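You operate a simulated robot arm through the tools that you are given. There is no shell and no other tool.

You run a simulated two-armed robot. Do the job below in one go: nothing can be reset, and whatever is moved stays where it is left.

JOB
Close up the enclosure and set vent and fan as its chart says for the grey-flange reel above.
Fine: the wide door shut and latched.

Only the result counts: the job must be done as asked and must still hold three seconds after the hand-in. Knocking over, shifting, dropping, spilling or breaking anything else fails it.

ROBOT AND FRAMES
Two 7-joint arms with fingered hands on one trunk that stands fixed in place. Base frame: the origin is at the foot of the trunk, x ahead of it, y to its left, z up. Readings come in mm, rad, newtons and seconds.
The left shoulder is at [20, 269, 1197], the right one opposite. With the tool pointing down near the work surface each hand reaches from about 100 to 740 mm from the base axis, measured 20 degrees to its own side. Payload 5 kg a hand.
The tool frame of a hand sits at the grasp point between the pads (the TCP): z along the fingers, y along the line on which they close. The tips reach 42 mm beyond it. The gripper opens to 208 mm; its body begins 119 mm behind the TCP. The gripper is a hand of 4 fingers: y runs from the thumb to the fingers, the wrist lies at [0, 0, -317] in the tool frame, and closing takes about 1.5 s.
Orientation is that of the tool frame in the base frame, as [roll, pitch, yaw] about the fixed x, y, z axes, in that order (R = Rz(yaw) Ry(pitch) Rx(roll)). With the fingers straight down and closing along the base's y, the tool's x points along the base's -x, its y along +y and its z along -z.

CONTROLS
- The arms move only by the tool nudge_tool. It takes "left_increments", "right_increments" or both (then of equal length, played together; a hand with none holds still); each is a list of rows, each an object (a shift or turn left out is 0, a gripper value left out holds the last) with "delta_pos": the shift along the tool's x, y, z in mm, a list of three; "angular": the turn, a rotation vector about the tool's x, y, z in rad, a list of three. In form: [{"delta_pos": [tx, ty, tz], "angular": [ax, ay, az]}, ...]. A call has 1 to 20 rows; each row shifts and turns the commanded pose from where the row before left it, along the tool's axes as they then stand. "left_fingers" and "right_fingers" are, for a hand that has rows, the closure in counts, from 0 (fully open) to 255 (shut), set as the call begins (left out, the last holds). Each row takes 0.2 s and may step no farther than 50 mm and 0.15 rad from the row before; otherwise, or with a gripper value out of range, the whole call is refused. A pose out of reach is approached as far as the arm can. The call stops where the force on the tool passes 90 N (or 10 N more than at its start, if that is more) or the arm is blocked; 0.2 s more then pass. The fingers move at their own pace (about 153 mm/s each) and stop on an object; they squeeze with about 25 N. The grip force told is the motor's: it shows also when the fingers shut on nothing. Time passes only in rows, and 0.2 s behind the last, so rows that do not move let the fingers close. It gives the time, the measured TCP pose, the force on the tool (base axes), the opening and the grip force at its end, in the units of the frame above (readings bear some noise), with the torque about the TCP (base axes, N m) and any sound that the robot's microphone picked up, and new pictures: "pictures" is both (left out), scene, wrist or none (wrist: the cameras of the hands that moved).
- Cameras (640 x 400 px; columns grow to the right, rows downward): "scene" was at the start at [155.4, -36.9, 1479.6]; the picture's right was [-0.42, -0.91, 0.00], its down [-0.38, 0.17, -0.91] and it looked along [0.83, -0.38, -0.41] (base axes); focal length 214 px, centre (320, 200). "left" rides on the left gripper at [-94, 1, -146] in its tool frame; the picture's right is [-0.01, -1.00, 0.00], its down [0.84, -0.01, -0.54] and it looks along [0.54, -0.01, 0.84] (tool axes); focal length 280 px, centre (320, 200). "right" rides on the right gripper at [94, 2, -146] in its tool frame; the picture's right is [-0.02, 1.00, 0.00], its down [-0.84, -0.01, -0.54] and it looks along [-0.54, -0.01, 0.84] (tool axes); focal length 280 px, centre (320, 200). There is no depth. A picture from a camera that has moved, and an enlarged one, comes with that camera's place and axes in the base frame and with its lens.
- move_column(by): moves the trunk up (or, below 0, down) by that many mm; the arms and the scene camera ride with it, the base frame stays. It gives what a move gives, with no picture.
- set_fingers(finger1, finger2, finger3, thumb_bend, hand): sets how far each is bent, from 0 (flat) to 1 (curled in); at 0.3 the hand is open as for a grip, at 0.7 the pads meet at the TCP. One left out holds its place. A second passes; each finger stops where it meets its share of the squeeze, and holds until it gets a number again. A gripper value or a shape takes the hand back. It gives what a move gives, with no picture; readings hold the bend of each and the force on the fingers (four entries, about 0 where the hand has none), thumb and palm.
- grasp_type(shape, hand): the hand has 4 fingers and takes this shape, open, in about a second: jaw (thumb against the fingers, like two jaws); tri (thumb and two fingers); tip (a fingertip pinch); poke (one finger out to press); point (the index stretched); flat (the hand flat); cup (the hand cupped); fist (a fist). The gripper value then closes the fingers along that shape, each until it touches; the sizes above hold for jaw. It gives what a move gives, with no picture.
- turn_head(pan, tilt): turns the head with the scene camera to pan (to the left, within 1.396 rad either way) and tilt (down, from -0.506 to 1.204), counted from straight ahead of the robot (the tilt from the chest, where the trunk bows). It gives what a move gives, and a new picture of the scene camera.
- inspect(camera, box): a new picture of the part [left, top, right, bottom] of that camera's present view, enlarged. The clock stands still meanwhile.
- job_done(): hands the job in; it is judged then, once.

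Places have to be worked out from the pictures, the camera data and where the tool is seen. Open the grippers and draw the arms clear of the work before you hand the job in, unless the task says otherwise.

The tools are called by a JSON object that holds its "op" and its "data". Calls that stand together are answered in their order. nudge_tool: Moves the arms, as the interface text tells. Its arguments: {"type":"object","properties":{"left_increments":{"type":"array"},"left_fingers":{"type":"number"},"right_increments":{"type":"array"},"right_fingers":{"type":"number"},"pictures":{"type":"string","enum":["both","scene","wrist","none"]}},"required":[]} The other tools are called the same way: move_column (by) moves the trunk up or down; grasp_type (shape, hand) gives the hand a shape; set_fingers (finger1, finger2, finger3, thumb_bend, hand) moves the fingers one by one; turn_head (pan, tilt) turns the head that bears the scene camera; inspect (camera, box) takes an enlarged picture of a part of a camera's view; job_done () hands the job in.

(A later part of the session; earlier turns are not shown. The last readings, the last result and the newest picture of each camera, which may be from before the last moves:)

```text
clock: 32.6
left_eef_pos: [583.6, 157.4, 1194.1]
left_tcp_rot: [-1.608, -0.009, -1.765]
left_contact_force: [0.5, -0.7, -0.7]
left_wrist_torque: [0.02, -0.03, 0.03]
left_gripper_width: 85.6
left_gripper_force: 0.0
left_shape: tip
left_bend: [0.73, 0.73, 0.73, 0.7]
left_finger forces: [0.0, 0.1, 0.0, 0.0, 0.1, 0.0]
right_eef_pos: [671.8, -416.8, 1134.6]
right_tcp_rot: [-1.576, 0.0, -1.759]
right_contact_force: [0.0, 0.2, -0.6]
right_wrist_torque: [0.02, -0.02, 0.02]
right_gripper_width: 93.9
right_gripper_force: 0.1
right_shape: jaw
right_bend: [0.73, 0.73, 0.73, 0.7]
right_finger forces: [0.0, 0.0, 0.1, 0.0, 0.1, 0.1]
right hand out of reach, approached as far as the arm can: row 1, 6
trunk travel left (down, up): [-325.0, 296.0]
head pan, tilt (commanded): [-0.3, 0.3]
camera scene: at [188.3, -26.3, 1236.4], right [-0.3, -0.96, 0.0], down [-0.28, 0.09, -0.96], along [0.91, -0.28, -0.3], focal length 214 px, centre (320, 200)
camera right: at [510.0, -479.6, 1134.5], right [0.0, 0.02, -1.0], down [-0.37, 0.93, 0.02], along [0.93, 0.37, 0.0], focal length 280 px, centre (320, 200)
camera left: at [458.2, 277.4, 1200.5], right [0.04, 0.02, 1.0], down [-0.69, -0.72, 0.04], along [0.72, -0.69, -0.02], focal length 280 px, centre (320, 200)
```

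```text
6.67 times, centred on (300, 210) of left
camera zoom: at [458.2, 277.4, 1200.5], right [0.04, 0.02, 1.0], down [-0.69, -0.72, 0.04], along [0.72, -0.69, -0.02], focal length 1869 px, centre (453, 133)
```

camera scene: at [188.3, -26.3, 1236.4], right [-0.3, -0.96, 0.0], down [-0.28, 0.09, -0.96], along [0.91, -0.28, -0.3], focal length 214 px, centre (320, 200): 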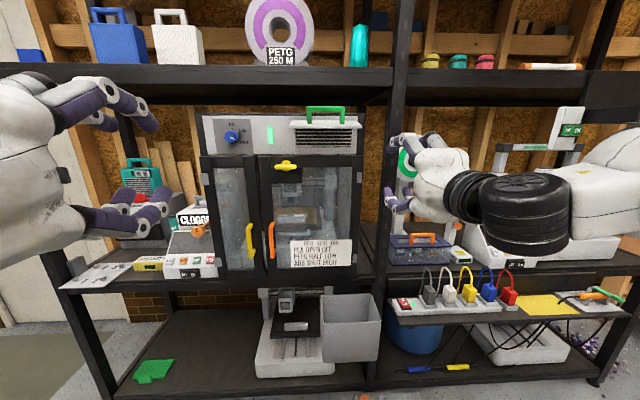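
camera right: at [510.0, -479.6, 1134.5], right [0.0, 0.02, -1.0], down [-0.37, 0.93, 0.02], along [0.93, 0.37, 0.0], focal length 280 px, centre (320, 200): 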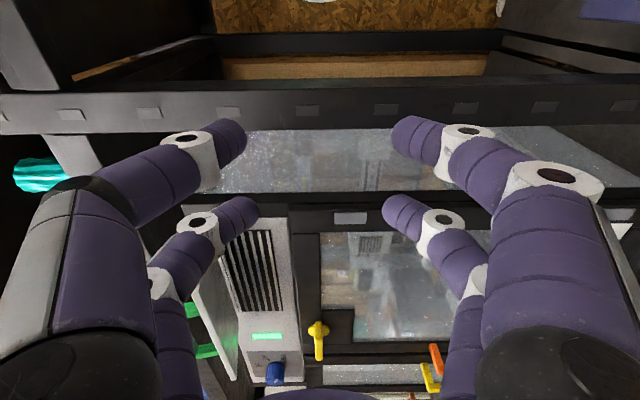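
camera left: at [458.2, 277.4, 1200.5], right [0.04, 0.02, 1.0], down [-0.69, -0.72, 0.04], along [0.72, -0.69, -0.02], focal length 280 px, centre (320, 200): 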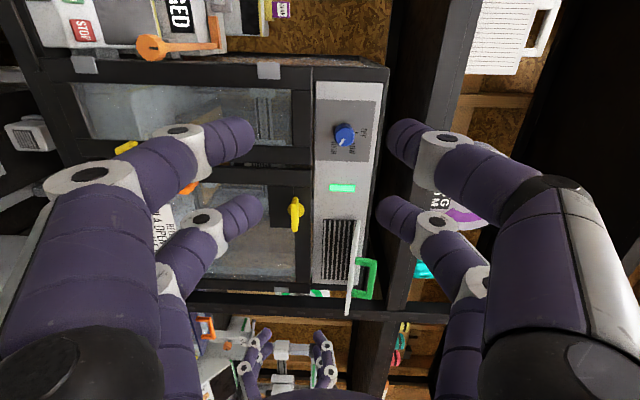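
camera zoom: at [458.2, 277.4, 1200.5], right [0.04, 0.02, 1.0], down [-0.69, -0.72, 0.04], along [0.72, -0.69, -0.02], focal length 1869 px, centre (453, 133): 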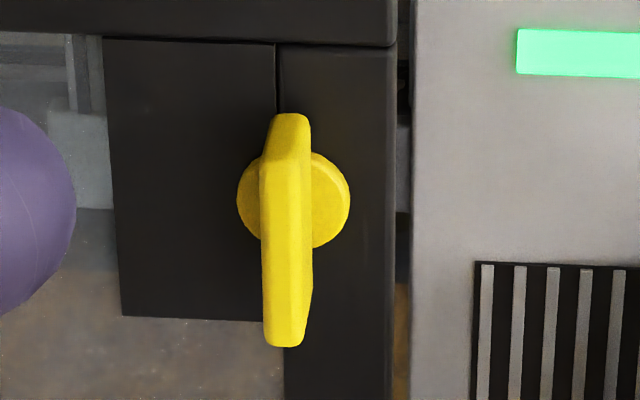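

Triangulation puts the paddle axis at about v=45, z=1142.6 with the door face near u=855 (rack frame). I bring the left hand to a pre-grasp pose in front of it.

{"op": "nudge_tool", "data": {"left_increments": [{"angular": [0.037, 0, 0]}, {"delta_pos": [37.2, 8.6, 26.3]}, {"delta_pos": [37.2, 8.6, 26.3]}, {"delta_pos": [37.2, 8.6, 26.3]}, {"delta_pos": [37.2, 8.6, 26.3]}, {"delta_pos": [37.2, 8.6, 26.3]}, {"delta_pos": [37.2, 8.6, 26.3]}, {"delta_pos": [0, 0, 0]}], "pictures": "both"}}

```text
clock: 34.4
left_eef_pos: [700.0, -93.4, 1151.2]
left_tcp_rot: [-1.571, -0.006, -1.765]
left_contact_force: [-0.4, 0.0, 0.0]
left_wrist_torque: [-0.04, 0.0, 0.06]
left_gripper_width: 85.5
left_gripper_force: 0.0
left_shape: tip
left_bend: [0.73, 0.73, 0.73, 0.7]
left_finger forces: [0.1, 0.0, 0.0, 0.0, 0.0, 0.0]
left hand out of reach, approached as far as the arm can: row 1
right_eef_pos: [671.8, -416.4, 1134.5]
right_tcp_rot: [-1.576, 0.001, -1.759]
right_contact_force: [0.0, -0.4, -0.2]
right_wrist_torque: [0.0, -0.01, 0.08]
right_gripper_width: 93.5
right_gripper_force: 0.1
right_shape: jaw
right_bend: [0.73, 0.73, 0.73, 0.7]
right_finger forces: [0.0, 0.1, 0.1, 0.0, 0.0, 0.0]
trunk travel left (down, up): [-325.0, 296.0]
head pan, tilt (commanded): [-0.3, 0.3]
camera scene: at [188.4, -26.5, 1236.4], right [-0.3, -0.96, 0.0], down [-0.28, 0.09, -0.96], along [0.91, -0.28, -0.3], focal length 214 px, centre (320, 200)
camera left: at [574.9, 25.7, 1150.9], right [0.0, 0.02, 1.0], down [-0.69, -0.72, 0.02], along [0.72, -0.69, 0.01], focal length 280 px, centre (320, 200)
```

scene: 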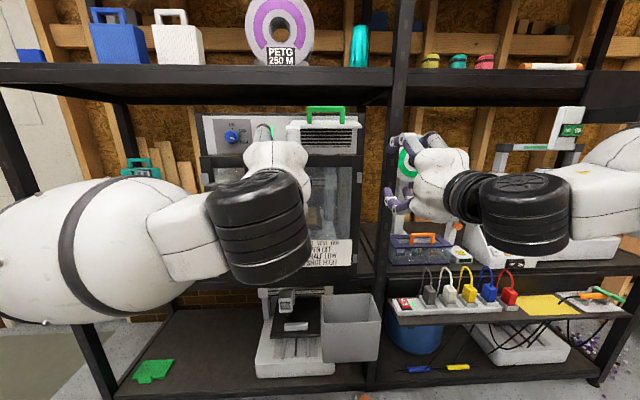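
left: 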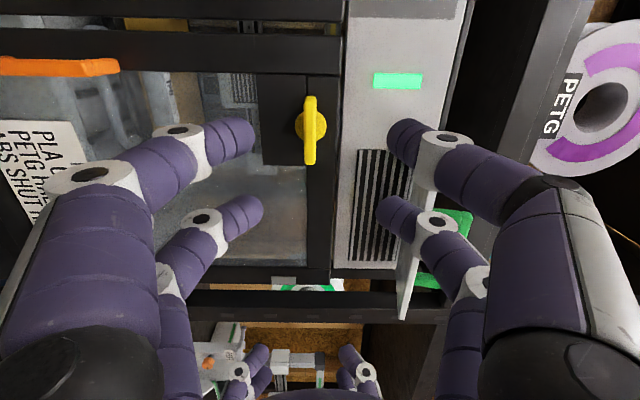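

The hand is centred on the paddle laterally but 8.6 mm high. I lower it, narrow the opening to about 45 mm so the knuckles stay clear of the flap, and advance partway.

{"op": "nudge_tool", "data": {"left_increments": [{"delta_pos": [0, 8.6, 0]}, {"delta_pos": [0, 0, 0]}, {"delta_pos": [0, 0, 25]}, {"delta_pos": [0, 0, 25]}, {"delta_pos": [0, 0, 0]}], "left_fingers": 200, "pictures": "both"}}

{"op": "inspect", "data": {"camera": "left", "box": [200, 60, 460, 260]}}

{"op": "inspect", "data": {"camera": "scene", "box": [220, 100, 360, 200]}}

```text
clock: 35.6
left_eef_pos: [748.2, -104.3, 1141.0]
left_tcp_rot: [-1.571, -0.007, -1.764]
left_contact_force: [0.9, -0.9, -0.7]
left_wrist_torque: [0.01, 0.01, 0.0]
left_gripper_width: 45.4
left_gripper_force: 0.1
left_shape: tip
left_bend: [0.73, 0.73, 0.73, 0.7]
left_finger forces: [0.0, 0.0, 0.0, 0.1, 0.0, 0.0]
right_eef_pos: [671.4, -416.0, 1134.6]
right_tcp_rot: [-1.576, 0.001, -1.76]
right_contact_force: [0.1, 0.8, -0.7]
right_wrist_torque: [-0.01, -0.03, 0.03]
right_gripper_width: 93.9
right_gripper_force: 0.2
right_shape: jaw
right_bend: [0.73, 0.73, 0.73, 0.7]
right_finger forces: [0.0, 0.1, 0.0, 0.0, 0.0, 0.1]
trunk travel left (down, up): [-325.0, 296.0]
head pan, tilt (commanded): [-0.3, 0.3]
camera scene: at [188.3, -26.1, 1236.4], right [-0.3, -0.96, 0.0], down [-0.28, 0.09, -0.96], along [0.91, -0.28, -0.3], focal length 214 px, centre (320, 200)
camera left: at [623.2, 15.5, 1139.9], right [0.0, 0.02, 1.0], down [-0.69, -0.72, 0.02], along [0.72, -0.69, 0.01], focal length 280 px, centre (320, 200)
```

scene: 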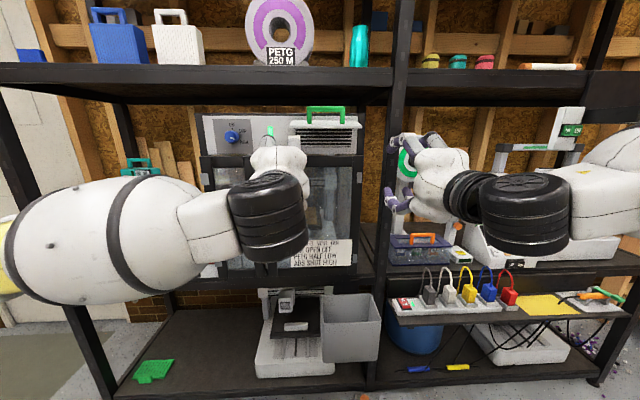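
left: 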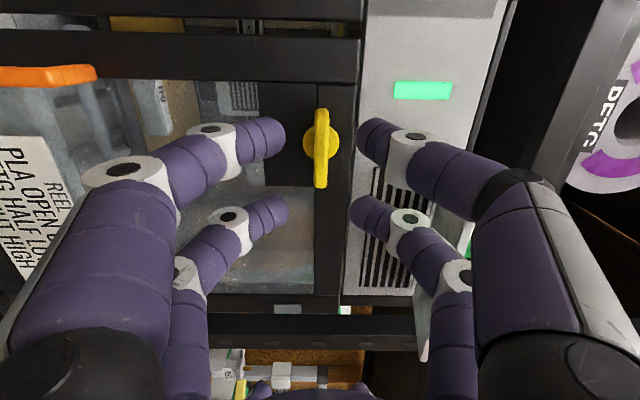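

```text
2.00 times, centred on (330, 160) of left
camera zoom: at [623.2, 15.5, 1139.9], right [0.0, 0.02, 1.0], down [-0.69, -0.72, 0.02], along [0.72, -0.69, 0.01], focal length 561 px, centre (300, 280)
```

zoom: 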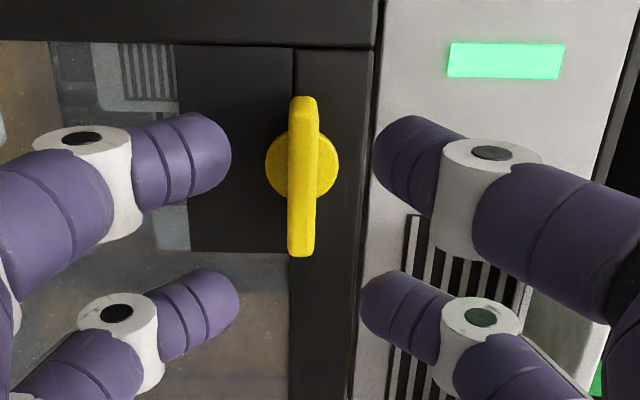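

```text
4.00 times, centred on (290, 150) of scene
camera zoom: at [188.3, -26.1, 1236.4], right [-0.3, -0.96, 0.0], down [-0.28, 0.09, -0.96], along [0.91, -0.28, -0.3], focal length 858 px, centre (440, 400)
```

zoom: 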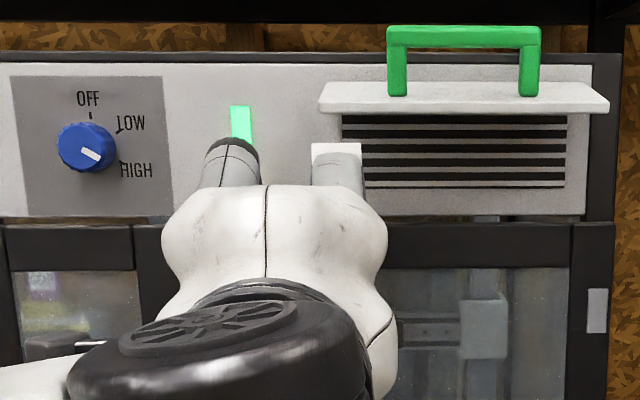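

The paddle sits centred between the finger pairs. I advance the last 48 mm so the pads straddle it.

{"op": "nudge_tool", "data": {"left_increments": [{"delta_pos": [-1, -1.5, 16]}, {"delta_pos": [0, 0, 16]}, {"delta_pos": [0, 0, 15]}, {"delta_pos": [0, 0, 0]}], "pictures": "wrist"}}

{"op": "inspect", "data": {"camera": "left", "box": [220, 60, 440, 260]}}

```text
clock: 36.6
left_eef_pos: [797.2, -111.7, 1143.1]
left_tcp_rot: [-1.571, -0.007, -1.766]
left_contact_force: [0.8, -0.1, 0.5]
left_wrist_torque: [0.01, 0.0, 0.01]
left_gripper_width: 45.4
left_gripper_force: 0.1
left_shape: tip
left_bend: [0.73, 0.73, 0.73, 0.7]
left_finger forces: [0.0, 0.0, 0.0, 0.1, 0.0, 0.0]
right_eef_pos: [671.8, -416.4, 1135.0]
right_tcp_rot: [-1.576, 0.0, -1.758]
right_contact_force: [0.3, 0.5, -0.6]
right_wrist_torque: [0.01, -0.05, 0.01]
right_gripper_width: 93.7
right_gripper_force: 0.1
right_shape: jaw
right_bend: [0.73, 0.73, 0.73, 0.7]
right_finger forces: [0.1, 0.0, 0.0, 0.1, 0.0, 0.0]
trunk travel left (down, up): [-325.0, 296.0]
head pan, tilt (commanded): [-0.3, 0.3]
camera left: at [670.7, 7.5, 1142.2], right [0.0, 0.02, 1.0], down [-0.69, -0.72, 0.02], along [0.72, -0.69, 0.01], focal length 280 px, centre (320, 200)
```

left: 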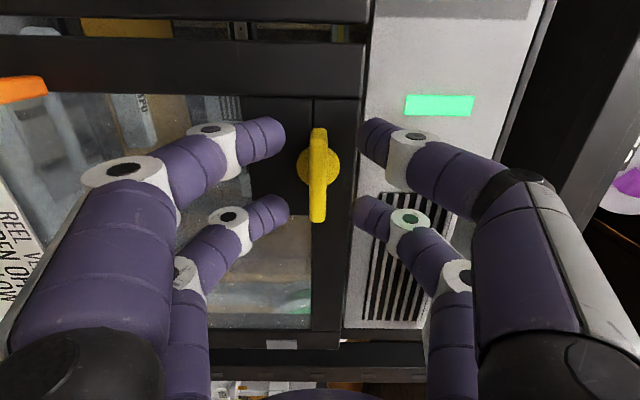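

```text
2.00 times, centred on (330, 160) of left
camera zoom: at [670.7, 7.5, 1142.2], right [0.0, 0.02, 1.0], down [-0.69, -0.72, 0.02], along [0.72, -0.69, 0.01], focal length 561 px, centre (300, 280)
```

zoom: 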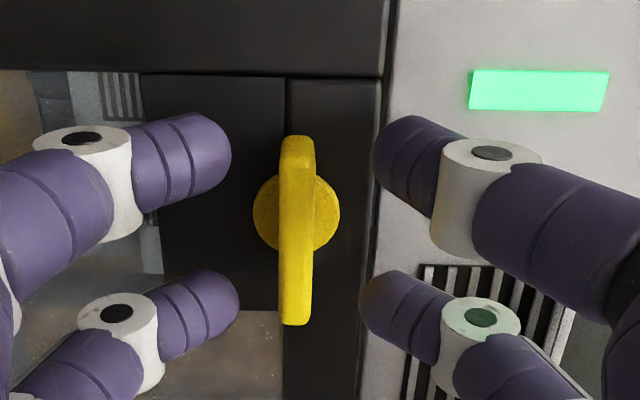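

The paddle lies between the pads with about 17 mm overlap. I advance 3 mm more and close the fingers on it.

{"op": "nudge_tool", "data": {"left_increments": [{"delta_pos": [0, 0, 3]}, {"delta_pos": [0, 0, 0]}, {"delta_pos": [0, 0, 0]}, {"delta_pos": [0, 0, 0]}, {"delta_pos": [0, 0, 0]}], "left_fingers": 255, "pictures": "wrist"}}

{"op": "inspect", "data": {"camera": "left", "box": [220, 60, 440, 260]}}

```text
clock: 37.8
left_eef_pos: [797.5, -113.0, 1142.6]
left_tcp_rot: [-1.57, -0.007, -1.765]
left_contact_force: [-1.4, -2.5, -0.7]
left_wrist_torque: [0.04, 0.02, -0.06]
left_gripper_width: 6.6
left_gripper_force: 25.1
left_shape: tip
left_bend: [0.71, 0.71, 0.71, 0.7]
left_finger forces: [22.3, 22.5, 21.8, 0.1, 22.1, 0.0]
right_eef_pos: [672.5, -415.7, 1136.1]
right_tcp_rot: [-1.576, 0.001, -1.759]
right_contact_force: [0.0, -0.9, 0.1]
right_wrist_torque: [0.01, -0.02, -0.01]
right_gripper_width: 93.9
right_gripper_force: 0.0
right_shape: jaw
right_bend: [0.73, 0.73, 0.73, 0.7]
right_finger forces: [0.0, 0.0, 0.0, 0.1, 0.0, 0.0]
trunk travel left (down, up): [-325.0, 296.0]
head pan, tilt (commanded): [-0.3, 0.3]
camera left: at [672.8, 7.3, 1142.3], right [0.0, 0.02, 1.0], down [-0.69, -0.72, 0.02], along [0.72, -0.69, 0.01], focal length 280 px, centre (320, 200)
```

left: 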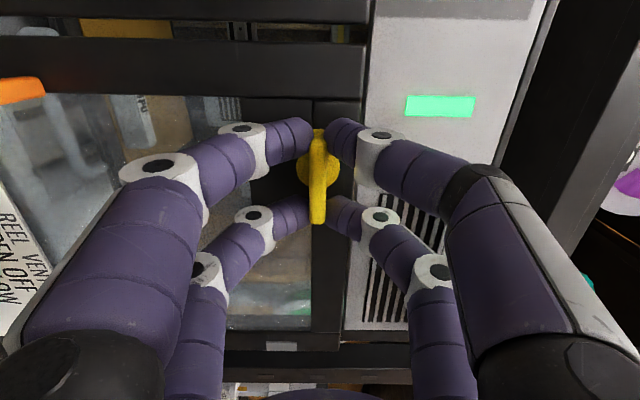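

```text
2.00 times, centred on (330, 160) of left
camera zoom: at [672.8, 7.3, 1142.3], right [0.0, 0.02, 1.0], down [-0.69, -0.72, 0.02], along [0.72, -0.69, 0.01], focal length 561 px, centre (300, 280)
```

zoom: 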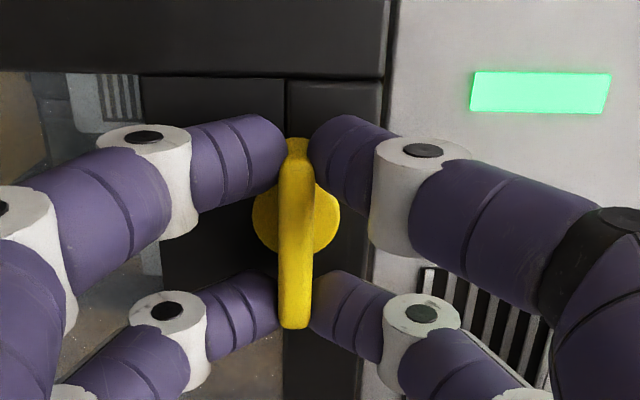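

All four digits grip the paddle evenly, centred on its axis. I try a small clockwise turn (as seen from the robot) and watch the torque.

{"op": "nudge_tool", "data": {"left_increments": [{"angular": [0, 0, 0.06]}, {"angular": [0, 0, 0.06]}, {"angular": [0, 0, 0.06]}, {"angular": [0, 0, 0]}], "pictures": "wrist"}}

{"op": "inspect", "data": {"camera": "left", "box": [220, 60, 440, 260]}}

```text
clock: 38.8
left_eef_pos: [797.5, -112.4, 1142.9]
left_tcp_rot: [-1.569, 0.173, -1.766]
left_contact_force: [-0.7, -5.3, 4.4]
left_wrist_torque: [-0.09, -0.21, 0.05]
left_gripper_width: 6.5
left_gripper_force: 25.6
left_shape: tip
left_bend: [0.71, 0.71, 0.69, 0.7]
left_finger forces: [21.7, 21.4, 24.4, 0.1, 24.6, 0.0]
right_eef_pos: [671.6, -417.1, 1134.8]
right_tcp_rot: [-1.577, 0.002, -1.758]
right_contact_force: [-0.3, 0.0, -0.9]
right_wrist_torque: [0.0, -0.02, -0.01]
right_gripper_width: 93.9
right_gripper_force: 0.0
right_shape: jaw
right_bend: [0.73, 0.73, 0.73, 0.7]
right_finger forces: [0.0, 0.0, 0.0, 0.0, 0.0, 0.0]
trunk travel left (down, up): [-325.0, 296.0]
head pan, tilt (commanded): [-0.3, 0.3]
camera left: at [671.9, 6.1, 1158.9], right [-0.03, -0.16, 0.99], down [-0.69, -0.71, -0.13], along [0.72, -0.69, -0.08], focal length 280 px, centre (320, 200)
```

left: 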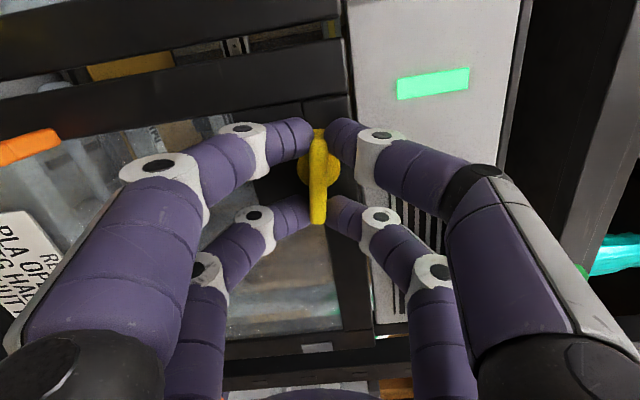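

```text
2.00 times, centred on (330, 160) of left
camera zoom: at [671.9, 6.1, 1158.9], right [-0.03, -0.16, 0.99], down [-0.69, -0.71, -0.13], along [0.72, -0.69, -0.08], focal length 561 px, centre (300, 280)
```

zoom: 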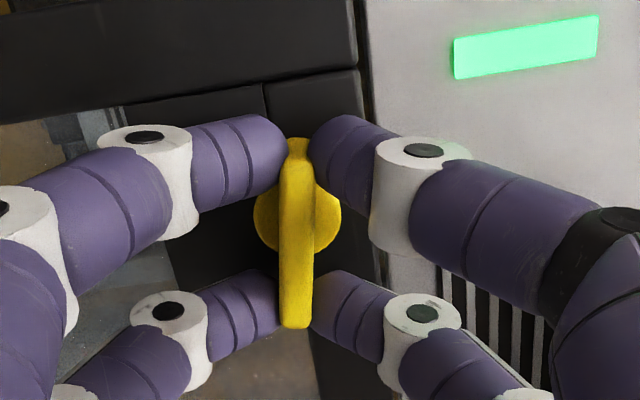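

The paddle turns with the hand, at only about 0.2 N·m. I continue the clockwise turn in moderate steps.

{"op": "nudge_tool", "data": {"left_increments": [{"angular": [0, 0, 0.1]}, {"angular": [0, 0, 0.1]}, {"angular": [0, 0, 0.1]}, {"angular": [0, 0, 0.1]}, {"angular": [0, 0, 0.1]}, {"angular": [0, 0, 0.1]}, {"angular": [0, 0, 0]}], "pictures": "both"}}

```text
clock: 40.4
left_eef_pos: [797.8, -113.5, 1143.3]
left_tcp_rot: [-1.572, 0.774, -1.766]
left_contact_force: [-1.3, -9.5, 7.6]
left_wrist_torque: [-0.23, -0.77, 0.01]
left_gripper_width: 6.2
left_gripper_force: 24.8
left_shape: tip
left_bend: [0.71, 0.71, 0.69, 0.7]
left_finger forces: [22.2, 19.8, 25.6, 0.0, 28.4, 0.0]
right_eef_pos: [670.9, -418.1, 1135.1]
right_tcp_rot: [-1.576, 0.0, -1.76]
right_contact_force: [-0.5, 0.3, -0.4]
right_wrist_torque: [-0.02, 0.0, 0.01]
right_gripper_width: 93.8
right_gripper_force: 0.0
right_shape: jaw
right_bend: [0.73, 0.73, 0.73, 0.7]
right_finger forces: [0.1, 0.0, 0.1, 0.0, 0.1, 0.0]
trunk travel left (down, up): [-325.0, 296.0]
head pan, tilt (commanded): [-0.3, 0.3]
camera scene: at [187.7, -26.6, 1236.5], right [-0.3, -0.96, 0.0], down [-0.28, 0.09, -0.96], along [0.91, -0.28, -0.3], focal length 214 px, centre (320, 200)
camera left: at [667.4, -19.0, 1208.8], right [-0.13, -0.68, 0.72], down [-0.65, -0.49, -0.58], along [0.75, -0.55, -0.37], focal length 280 px, centre (320, 200)
```

scene: 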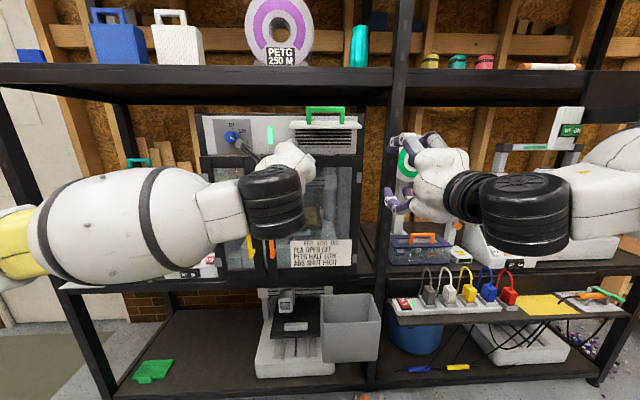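
left: 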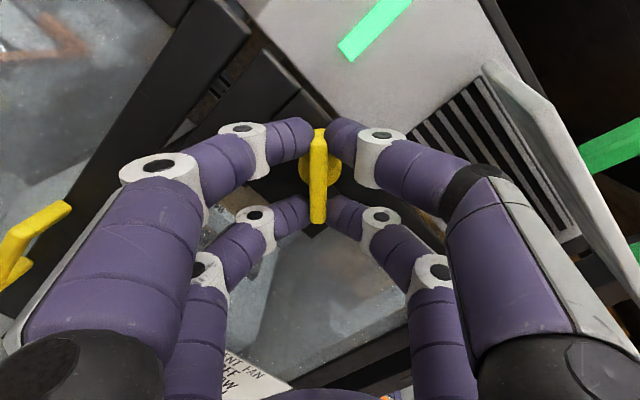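

It has turned 45° smoothly with only ~12 N of lateral reaction. I relieve that with a 1.5 mm shift and continue to 90°.

{"op": "nudge_tool", "data": {"left_increments": [{"delta_pos": [0, -1.5, 0], "angular": [0, 0, 0.08]}, {"angular": [0, 0, 0.1]}, {"angular": [0, 0, 0.1]}, {"angular": [0, 0, 0.1]}, {"angular": [0, 0, 0.1]}, {"angular": [0, 0, 0.1]}, {"angular": [0, 0, 0]}], "pictures": "both"}}

```text
clock: 42.0
left_eef_pos: [798.8, -114.3, 1142.4]
left_tcp_rot: [-1.573, 1.355, -1.768]
left_contact_force: [-11.8, -6.4, -2.7]
left_wrist_torque: [-0.32, -1.26, -0.15]
left_gripper_width: 7.1
left_gripper_force: 25.0
left_shape: tip
left_bend: [0.71, 0.71, 0.69, 0.71]
left_finger forces: [28.3, 19.1, 22.4, 0.0, 33.0, 0.1]
right_eef_pos: [671.0, -417.5, 1135.3]
right_tcp_rot: [-1.577, -0.001, -1.761]
right_contact_force: [0.8, -0.6, -1.0]
right_wrist_torque: [0.03, 0.01, -0.02]
right_gripper_width: 94.0
right_gripper_force: 0.1
right_shape: jaw
right_bend: [0.73, 0.73, 0.73, 0.7]
right_finger forces: [0.0, 0.0, 0.0, 0.1, 0.0, 0.0]
trunk travel left (down, up): [-325.0, 296.0]
head pan, tilt (commanded): [-0.3, 0.3]
camera scene: at [187.6, -26.6, 1236.4], right [-0.3, -0.96, 0.0], down [-0.28, 0.09, -0.96], along [0.91, -0.28, -0.3], focal length 214 px, centre (320, 200)
camera left: at [658.5, -65.8, 1235.6], right [-0.19, -0.96, 0.23], down [-0.57, -0.08, -0.82], along [0.8, -0.28, -0.52], focal length 280 px, centre (320, 200)
```

scene: 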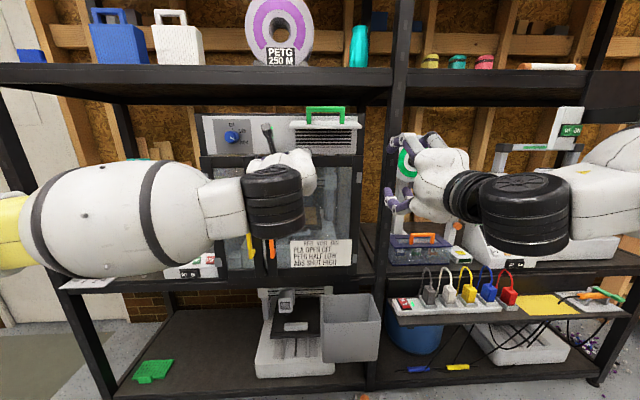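
left: 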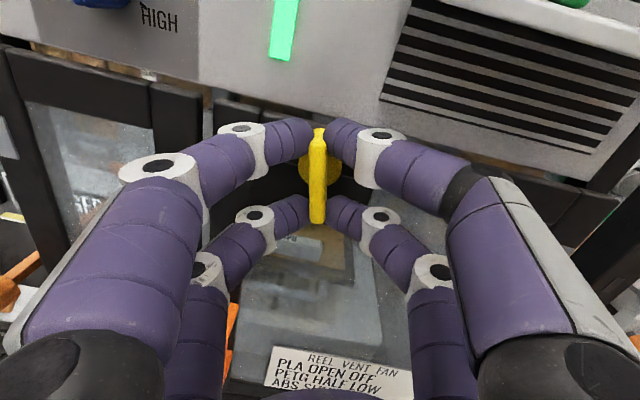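

Turned to about 78° with modest forces. I finish the last 12° gently.

{"op": "nudge_tool", "data": {"left_increments": [{"angular": [0, 0, 0.055]}, {"angular": [0, 0, 0.055]}, {"angular": [0, 0, 0.055]}, {"angular": [0, 0, 0.05]}, {"angular": [0, 0, 0]}], "pictures": "wrist"}}

{"op": "inspect", "data": {"camera": "left", "box": [220, 60, 440, 260]}}

```text
clock: 43.2
left_eef_pos: [798.3, -112.9, 1141.7]
left_tcp_rot: [0.439, 1.571, 0.239]
left_contact_force: [-13.5, -9.3, -13.4]
left_wrist_torque: [-0.33, -1.14, -0.51]
left_gripper_width: 7.6
left_gripper_force: 24.9
left_shape: tip
left_bend: [0.71, 0.71, 0.69, 0.71]
left_finger forces: [27.8, 18.1, 23.4, 0.0, 35.2, 0.0]
right_eef_pos: [671.7, -417.1, 1135.4]
right_tcp_rot: [-1.576, -0.001, -1.759]
right_contact_force: [-0.3, 0.6, -0.1]
right_wrist_torque: [0.03, -0.01, 0.01]
right_gripper_width: 93.9
right_gripper_force: 0.0
right_shape: jaw
right_bend: [0.73, 0.73, 0.73, 0.7]
right_finger forces: [0.0, 0.0, 0.0, 0.0, 0.0, 0.0]
trunk travel left (down, up): [-325.0, 296.0]
head pan, tilt (commanded): [-0.3, 0.3]
camera left: at [654.6, -85.1, 1238.1], right [-0.19, -0.98, 0.01], down [-0.53, 0.09, -0.84], along [0.82, -0.17, -0.54], focal length 280 px, centre (320, 200)
```

left: 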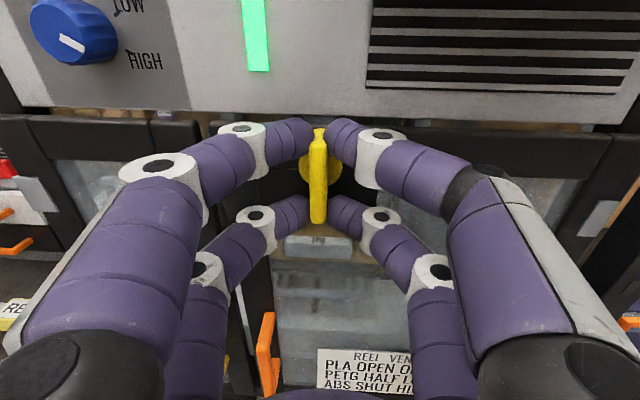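

```text
2.00 times, centred on (330, 160) of left
camera zoom: at [654.6, -85.1, 1238.1], right [-0.19, -0.98, 0.01], down [-0.53, 0.09, -0.84], along [0.82, -0.17, -0.54], focal length 561 px, centre (300, 280)
```

zoom: 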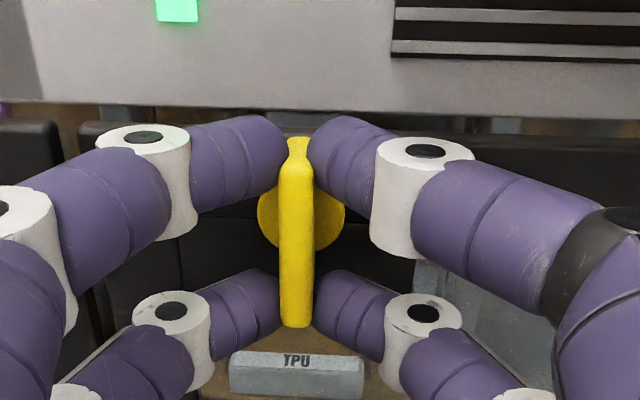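

The paddle is now vertical. I test a few degrees further to feel for the latch's end stop.

{"op": "nudge_tool", "data": {"left_increments": [{"angular": [0, 0, 0.04]}, {"angular": [0, 0, 0.04]}, {"angular": [0, 0, 0]}], "pictures": "wrist"}}

{"op": "inspect", "data": {"camera": "left", "box": [220, 60, 440, 260]}}

```text
clock: 44.0
left_eef_pos: [797.7, -114.4, 1142.7]
left_tcp_rot: [1.585, 1.494, 1.389]
left_contact_force: [-17.5, -7.1, -16.0]
left_wrist_torque: [-0.76, -0.58, -0.49]
left_gripper_width: 7.4
left_gripper_force: 25.7
left_shape: tip
left_bend: [0.71, 0.71, 0.68, 0.71]
left_finger forces: [29.7, 17.3, 28.3, 0.0, 29.9, 0.1]
right_eef_pos: [672.2, -415.0, 1134.8]
right_tcp_rot: [-1.576, 0.0, -1.758]
right_contact_force: [0.1, -0.8, 0.1]
right_wrist_torque: [0.02, 0.0, -0.01]
right_gripper_width: 94.0
right_gripper_force: 0.0
right_shape: jaw
right_bend: [0.73, 0.73, 0.73, 0.7]
right_finger forces: [0.1, 0.0, 0.1, 0.1, 0.0, 0.1]
trunk travel left (down, up): [-325.0, 296.0]
head pan, tilt (commanded): [-0.3, 0.3]
camera left: at [653.4, -92.1, 1238.0], right [-0.19, -0.98, -0.06], down [-0.52, 0.16, -0.84], along [0.83, -0.13, -0.54], focal length 280 px, centre (320, 200)
```

left: 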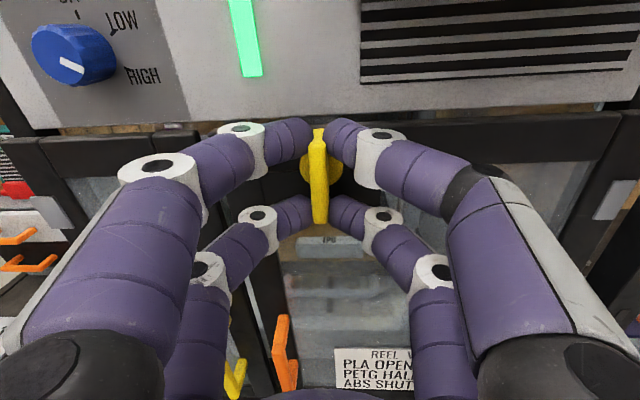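

```text
2.00 times, centred on (330, 160) of left
camera zoom: at [653.4, -92.1, 1238.0], right [-0.19, -0.98, -0.06], down [-0.52, 0.16, -0.84], along [0.83, -0.13, -0.54], focal length 561 px, centre (300, 280)
```

zoom: 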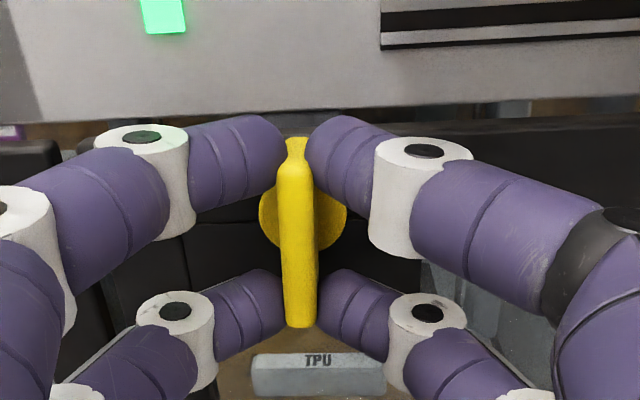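

Torque rose to ~0.6 N·m just past 90°, so the end stop is reached. While still gripping the paddle, I ease back to 90° and pull gently outward by a few mm to test whether the latch holds the door.

{"op": "nudge_tool", "data": {"left_increments": [{"angular": [0, 0, -0.05]}, {"delta_pos": [0, 0, -3]}, {"delta_pos": [0, 0, -3]}, {"delta_pos": [0, 0, 0]}], "pictures": "wrist"}}

```text
clock: 45.0
left_eef_pos: [794.6, -112.3, 1143.6]
left_tcp_rot: [1.576, 1.543, 1.382]
left_contact_force: [19.2, -19.6, -1.8]
left_wrist_torque: [-0.17, -0.59, -0.53]
left_gripper_width: 6.3
left_gripper_force: 25.0
left_shape: tip
left_bend: [0.71, 0.71, 0.68, 0.71]
left_finger forces: [20.5, 16.3, 22.7, 0.1, 27.7, 0.1]
right_eef_pos: [672.5, -416.5, 1133.1]
right_tcp_rot: [-1.577, 0.002, -1.76]
right_contact_force: [-0.6, -0.1, -0.7]
right_wrist_torque: [0.0, -0.02, 0.01]
right_gripper_width: 94.0
right_gripper_force: 0.1
right_shape: jaw
right_bend: [0.73, 0.73, 0.73, 0.7]
right_finger forces: [0.0, 0.0, 0.1, 0.1, 0.0, 0.0]
trunk travel left (down, up): [-325.0, 296.0]
head pan, tilt (commanded): [-0.3, 0.3]
camera left: at [649.9, -86.3, 1237.9], right [-0.19, -0.98, -0.01], down [-0.53, 0.11, -0.84], along [0.83, -0.15, -0.54], focal length 280 px, centre (320, 200)
```

left: 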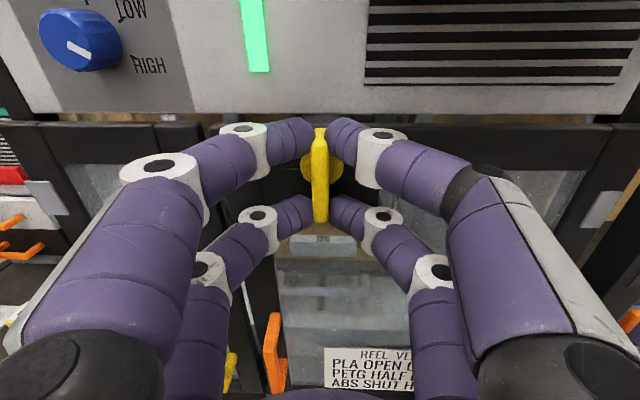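

The door resists about 20 N of pull and stays put, so the latch holds. I relax, open the fingers and back away.

{"op": "nudge_tool", "data": {"left_increments": [{"delta_pos": [0, 0, 3]}, {"delta_pos": [0, 0, 0]}], "pictures": "none"}}

{"op": "nudge_tool", "data": {"left_increments": [{"delta_pos": [0, 0, 0]}, {"delta_pos": [0, 0, 0]}, {"delta_pos": [0, 0, 0]}, {"delta_pos": [0, 0, -20]}, {"delta_pos": [0, 0, -25]}, {"delta_pos": [0, 0, -25]}, {"delta_pos": [0, 0, 0]}], "left_fingers": 200, "pictures": "both"}}

{"op": "inspect", "data": {"camera": "left", "box": [200, 60, 460, 260]}}

```text
clock: 45.6
left_eef_pos: [794.8, -112.8, 1141.8]
left_tcp_rot: [1.587, 1.543, 1.393]
left_contact_force: [0.5, -7.0, -6.2]
left_wrist_torque: [-0.15, -0.53, -0.28]
left_gripper_width: 6.3
left_gripper_force: 25.0
left_shape: tip
left_bend: [0.71, 0.71, 0.68, 0.71]
left_finger forces: [23.6, 19.4, 21.9, 0.0, 27.8, 0.1]
right_eef_pos: [671.3, -417.0, 1134.1]
right_tcp_rot: [-1.576, 0.0, -1.759]
right_contact_force: [-0.4, 0.2, 0.8]
right_wrist_torque: [0.01, 0.02, 0.0]
right_gripper_width: 93.7
right_gripper_force: 0.0
right_shape: jaw
right_bend: [0.73, 0.73, 0.73, 0.7]
right_finger forces: [0.0, 0.0, 0.1, 0.1, 0.0, 0.1]
trunk travel left (down, up): [-325.0, 296.0]
head pan, tilt (commanded): [-0.3, 0.3]
```

```text
clock: 47.2
left_eef_pos: [724.7, -99.1, 1141.7]
left_tcp_rot: [1.566, 1.544, 1.371]
left_contact_force: [-0.8, -0.2, -0.4]
left_wrist_torque: [-0.02, 0.02, -0.01]
left_gripper_width: 44.7
left_gripper_force: 0.0
left_shape: tip
left_bend: [0.73, 0.73, 0.73, 0.7]
left_finger forces: [0.0, 0.1, 0.0, 0.0, 0.0, 0.1]
right_eef_pos: [671.9, -416.7, 1133.8]
right_tcp_rot: [-1.576, 0.0, -1.759]
right_contact_force: [-0.4, 0.2, -0.4]
right_wrist_torque: [-0.02, 0.01, -0.05]
right_gripper_width: 94.2
right_gripper_force: 0.1
right_shape: jaw
right_bend: [0.73, 0.73, 0.73, 0.7]
right_finger forces: [0.0, 0.1, 0.1, 0.0, 0.0, 0.1]
trunk travel left (down, up): [-325.0, 296.0]
head pan, tilt (commanded): [-0.3, 0.3]
camera scene: at [188.0, -26.0, 1236.4], right [-0.3, -0.96, 0.0], down [-0.28, 0.09, -0.96], along [0.91, -0.28, -0.3], focal length 214 px, centre (320, 200)
camera left: at [581.6, -73.0, 1237.0], right [-0.19, -0.98, -0.01], down [-0.53, 0.11, -0.84], along [0.83, -0.16, -0.54], focal length 280 px, centre (320, 200)
```

scene: 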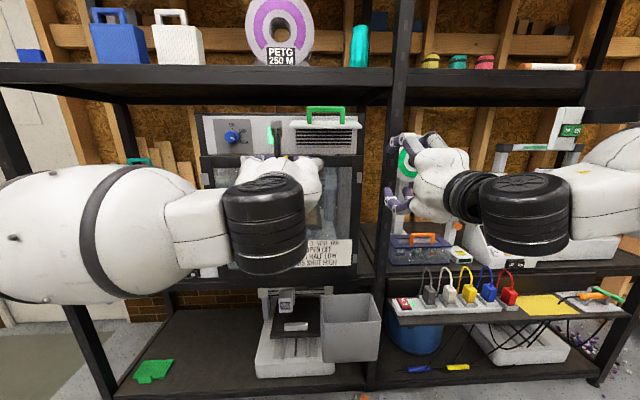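
left: 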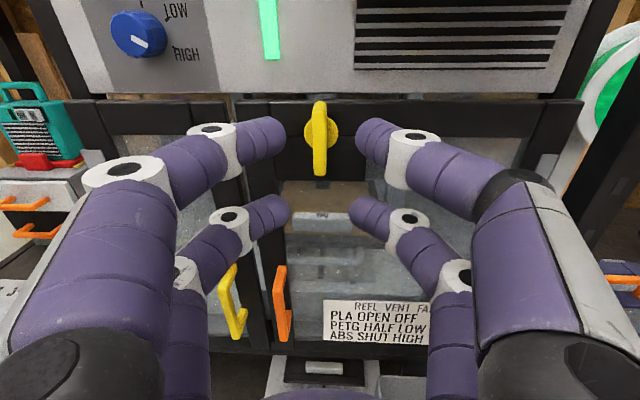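

```text
2.00 times, centred on (330, 160) of left
camera zoom: at [581.6, -73.0, 1237.0], right [-0.19, -0.98, -0.01], down [-0.53, 0.11, -0.84], along [0.83, -0.16, -0.54], focal length 561 px, centre (300, 280)
```

zoom: 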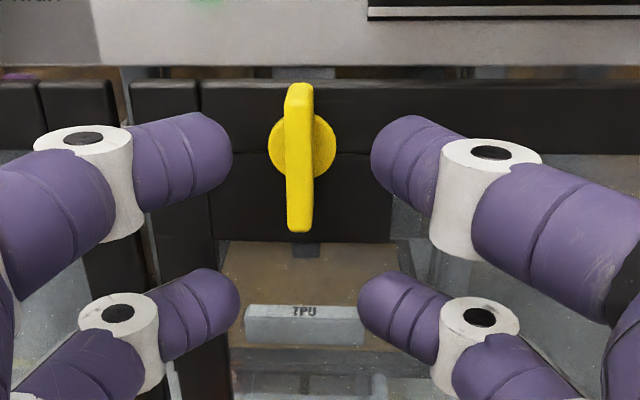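

The paddle is vertical and latched. Next is the fan knob; I zoom in on it from the present cameras to triangulate it.

{"op": "inspect", "data": {"camera": "left", "box": [80, 0, 240, 90]}}

{"op": "inspect", "data": {"camera": "scene", "box": [195, 105, 275, 165]}}

```text
4.00 times, centred on (160, 45) of left
camera zoom: at [581.6, -73.0, 1237.0], right [-0.19, -0.98, -0.01], down [-0.53, 0.11, -0.84], along [0.83, -0.16, -0.54], focal length 1122 px, centre (960, 820)
```

zoom: 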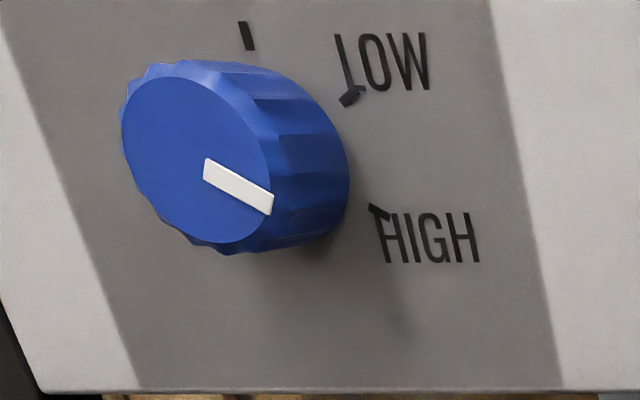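

```text
6.67 times, centred on (235, 135) of scene
camera zoom: at [188.0, -26.0, 1236.4], right [-0.3, -0.96, 0.0], down [-0.28, 0.09, -0.96], along [0.91, -0.28, -0.3], focal length 1430 px, centre (887, 633)
```

zoom: 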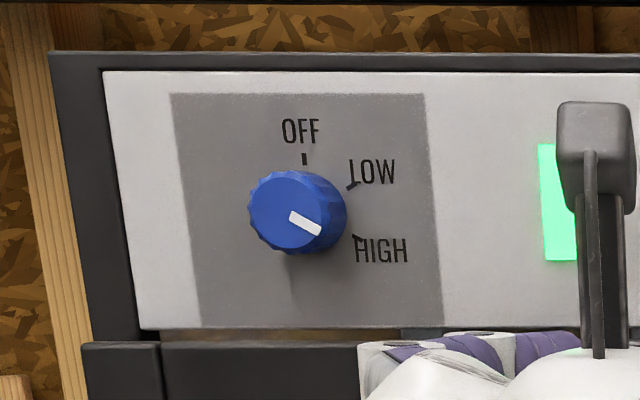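

Triangulation gives the knob face at about u=855, v=201, z=1228, with the panel about 38 mm behind. I'll pinch the knob with the lower finger pair only (TCP 29 mm above the knob axis), so I move left, then up, with a 73 mm opening.

{"op": "nudge_tool", "data": {"left_increments": [{"delta_pos": [0, 40, 0]}, {"delta_pos": [0, 40, 0]}, {"delta_pos": [0, 40, 0]}, {"delta_pos": [0, 37, 0]}, {"delta_pos": [-40, 0, 0]}, {"delta_pos": [-40, 0, 0]}, {"delta_pos": [-35, 0, 0]}, {"delta_pos": [0, 0, 0]}], "left_fingers": 165, "pictures": "both"}}

{"op": "inspect", "data": {"camera": "left", "box": [200, 60, 460, 260]}}

```text
clock: 49.0
left_eef_pos: [758.2, 50.2, 1262.9]
left_tcp_rot: [1.599, 1.543, 1.404]
left_contact_force: [0.0, -0.9, -0.1]
left_wrist_torque: [0.01, -0.01, 0.04]
left_gripper_width: 73.1
left_gripper_force: 0.0
left_shape: tip
left_bend: [0.73, 0.73, 0.73, 0.7]
left_finger forces: [0.0, 0.0, 0.1, 0.0, 0.1, 0.0]
right_eef_pos: [671.7, -416.2, 1134.7]
right_tcp_rot: [-1.576, 0.0, -1.76]
right_contact_force: [-0.6, 0.0, 0.5]
right_wrist_torque: [0.0, -0.01, 0.06]
right_gripper_width: 93.9
right_gripper_force: 0.1
right_shape: jaw
right_bend: [0.73, 0.73, 0.73, 0.7]
right_finger forces: [0.0, 0.0, 0.0, 0.1, 0.1, 0.0]
trunk travel left (down, up): [-325.0, 296.0]
head pan, tilt (commanded): [-0.3, 0.3]
camera scene: at [188.1, -26.4, 1236.3], right [-0.3, -0.96, 0.0], down [-0.28, 0.09, -0.96], along [0.91, -0.28, -0.3], focal length 214 px, centre (320, 200)
camera left: at [614.1, 76.6, 1359.2], right [-0.19, -0.98, -0.01], down [-0.53, 0.12, -0.84], along [0.83, -0.16, -0.54], focal length 280 px, centre (320, 200)
```

scene: 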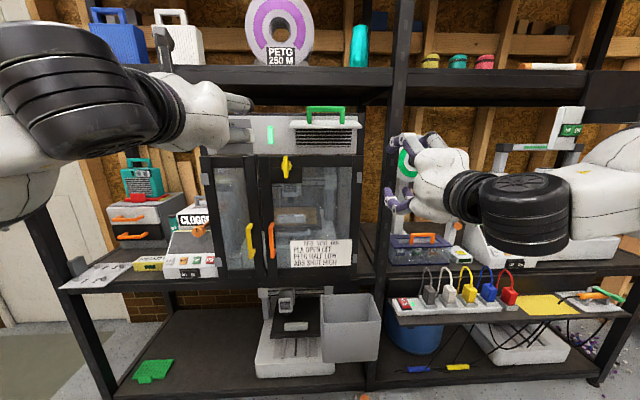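
left: 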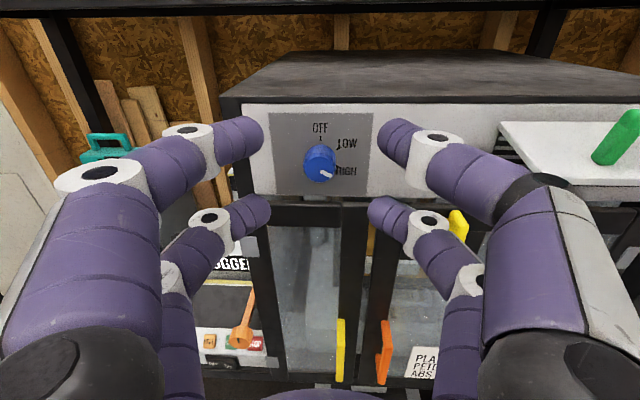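

```text
2.00 times, centred on (330, 160) of left
camera zoom: at [614.1, 76.6, 1359.2], right [-0.19, -0.98, -0.01], down [-0.53, 0.12, -0.84], along [0.83, -0.16, -0.54], focal length 561 px, centre (300, 280)
```

zoom: 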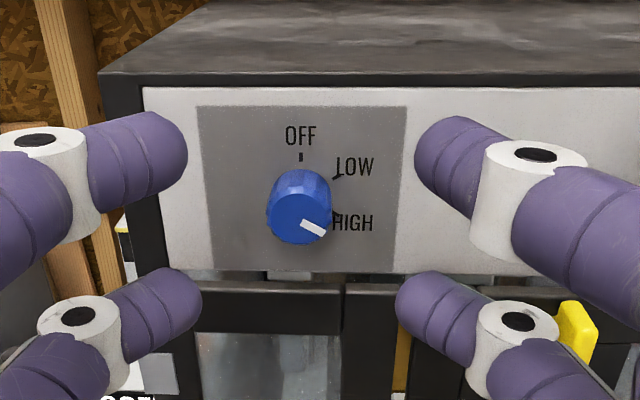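

The knob is laterally centred. I lower 6 mm so the lower pair is level with the knob axis and advance to just in front of it.

{"op": "nudge_tool", "data": {"left_increments": [{"delta_pos": [6, 0.5, 30]}, {"delta_pos": [0, 0, 30]}, {"delta_pos": [0, 0, 12]}, {"delta_pos": [0, 0, 0]}], "pictures": "wrist"}}

{"op": "inspect", "data": {"camera": "left", "box": [200, 100, 460, 280]}}

{"op": "inspect", "data": {"camera": "scene", "box": [180, 80, 320, 180]}}

```text
clock: 50.0
left_eef_pos: [828.8, 37.3, 1257.6]
left_tcp_rot: [1.572, 1.543, 1.377]
left_contact_force: [0.0, 0.4, 0.0]
left_wrist_torque: [0.03, 0.0, 0.01]
left_gripper_width: 73.2
left_gripper_force: 0.1
left_shape: tip
left_bend: [0.73, 0.73, 0.73, 0.7]
left_finger forces: [0.1, 0.0, 0.1, 0.1, 0.0, 0.0]
right_eef_pos: [673.0, -416.0, 1134.9]
right_tcp_rot: [-1.575, 0.0, -1.761]
right_contact_force: [-0.1, -0.4, -0.2]
right_wrist_torque: [-0.02, -0.04, 0.03]
right_gripper_width: 94.0
right_gripper_force: 0.0
right_shape: jaw
right_bend: [0.73, 0.73, 0.73, 0.7]
right_finger forces: [0.0, 0.0, 0.1, 0.0, 0.0, 0.0]
trunk travel left (down, up): [-325.0, 296.0]
head pan, tilt (commanded): [-0.3, 0.3]
camera left: at [684.6, 63.3, 1352.7], right [-0.19, -0.98, -0.01], down [-0.53, 0.12, -0.84], along [0.83, -0.16, -0.54], focal length 280 px, centre (320, 200)
```

left: 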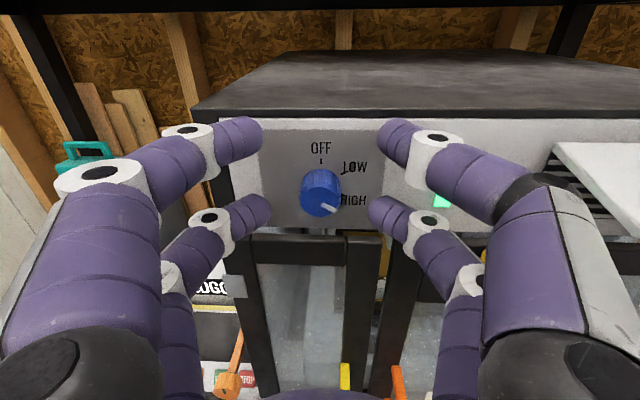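

```text
2.22 times, centred on (330, 190) of left
camera zoom: at [684.6, 63.3, 1352.7], right [-0.19, -0.98, -0.01], down [-0.53, 0.12, -0.84], along [0.83, -0.16, -0.54], focal length 623 px, centre (298, 222)
```

zoom: 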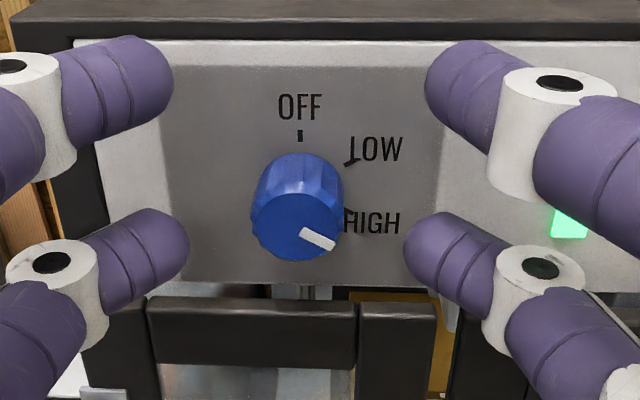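

```text
4.00 times, centred on (250, 130) of scene
camera zoom: at [188.4, -26.1, 1236.4], right [-0.3, -0.96, 0.0], down [-0.28, 0.09, -0.96], along [0.91, -0.28, -0.3], focal length 858 px, centre (600, 480)
```

zoom: 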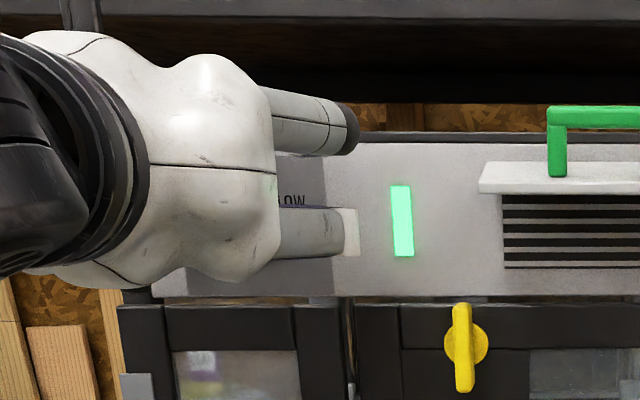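

The fingers straddle the knob in view. I advance 30 mm and check before closing.

{"op": "nudge_tool", "data": {"left_increments": [{"delta_pos": [0, 0, 10]}, {"delta_pos": [0, 0, 10]}, {"delta_pos": [0, 0, 10]}, {"delta_pos": [0, 0, 0]}], "pictures": "wrist"}}

{"op": "inspect", "data": {"camera": "left", "box": [200, 100, 460, 280]}}

```text
clock: 51.0
left_eef_pos: [857.0, 32.0, 1256.2]
left_tcp_rot: [1.549, 1.544, 1.353]
left_contact_force: [-9.6, 1.4, -2.6]
left_wrist_torque: [0.12, 0.1, -0.49]
left_gripper_width: 73.3
left_gripper_force: 0.1
left_shape: tip
left_bend: [0.73, 0.73, 0.74, 0.7]
left_finger forces: [0.1, 0.0, 5.8, 0.0, 3.7, 0.1]
right_eef_pos: [670.8, -416.3, 1135.6]
right_tcp_rot: [-1.576, -0.001, -1.759]
right_contact_force: [-0.2, 0.0, -0.6]
right_wrist_torque: [-0.05, -0.03, 0.0]
right_gripper_width: 93.9
right_gripper_force: 0.1
right_shape: jaw
right_bend: [0.73, 0.73, 0.73, 0.7]
right_finger forces: [0.1, 0.0, 0.1, 0.1, 0.1, 0.0]
trunk travel left (down, up): [-325.0, 296.0]
head pan, tilt (commanded): [-0.3, 0.3]
camera left: at [713.1, 58.8, 1351.3], right [-0.19, -0.98, -0.01], down [-0.53, 0.12, -0.84], along [0.83, -0.16, -0.54], focal length 280 px, centre (320, 200)
```

left: 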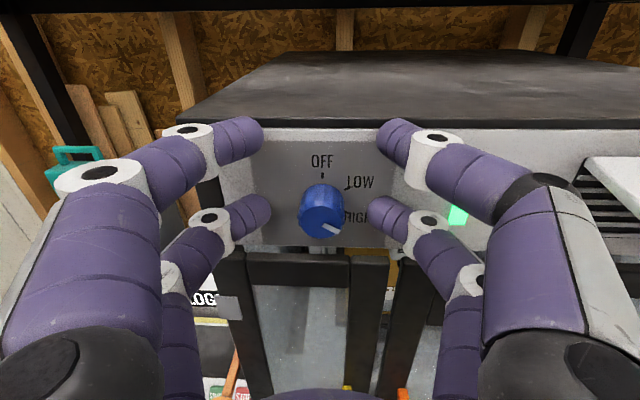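

```text
2.22 times, centred on (330, 190) of left
camera zoom: at [713.1, 58.8, 1351.3], right [-0.19, -0.98, -0.01], down [-0.53, 0.12, -0.84], along [0.83, -0.16, -0.54], focal length 623 px, centre (298, 222)
```

zoom: 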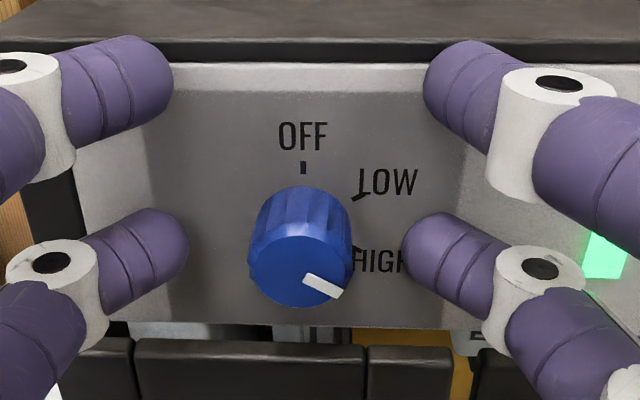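

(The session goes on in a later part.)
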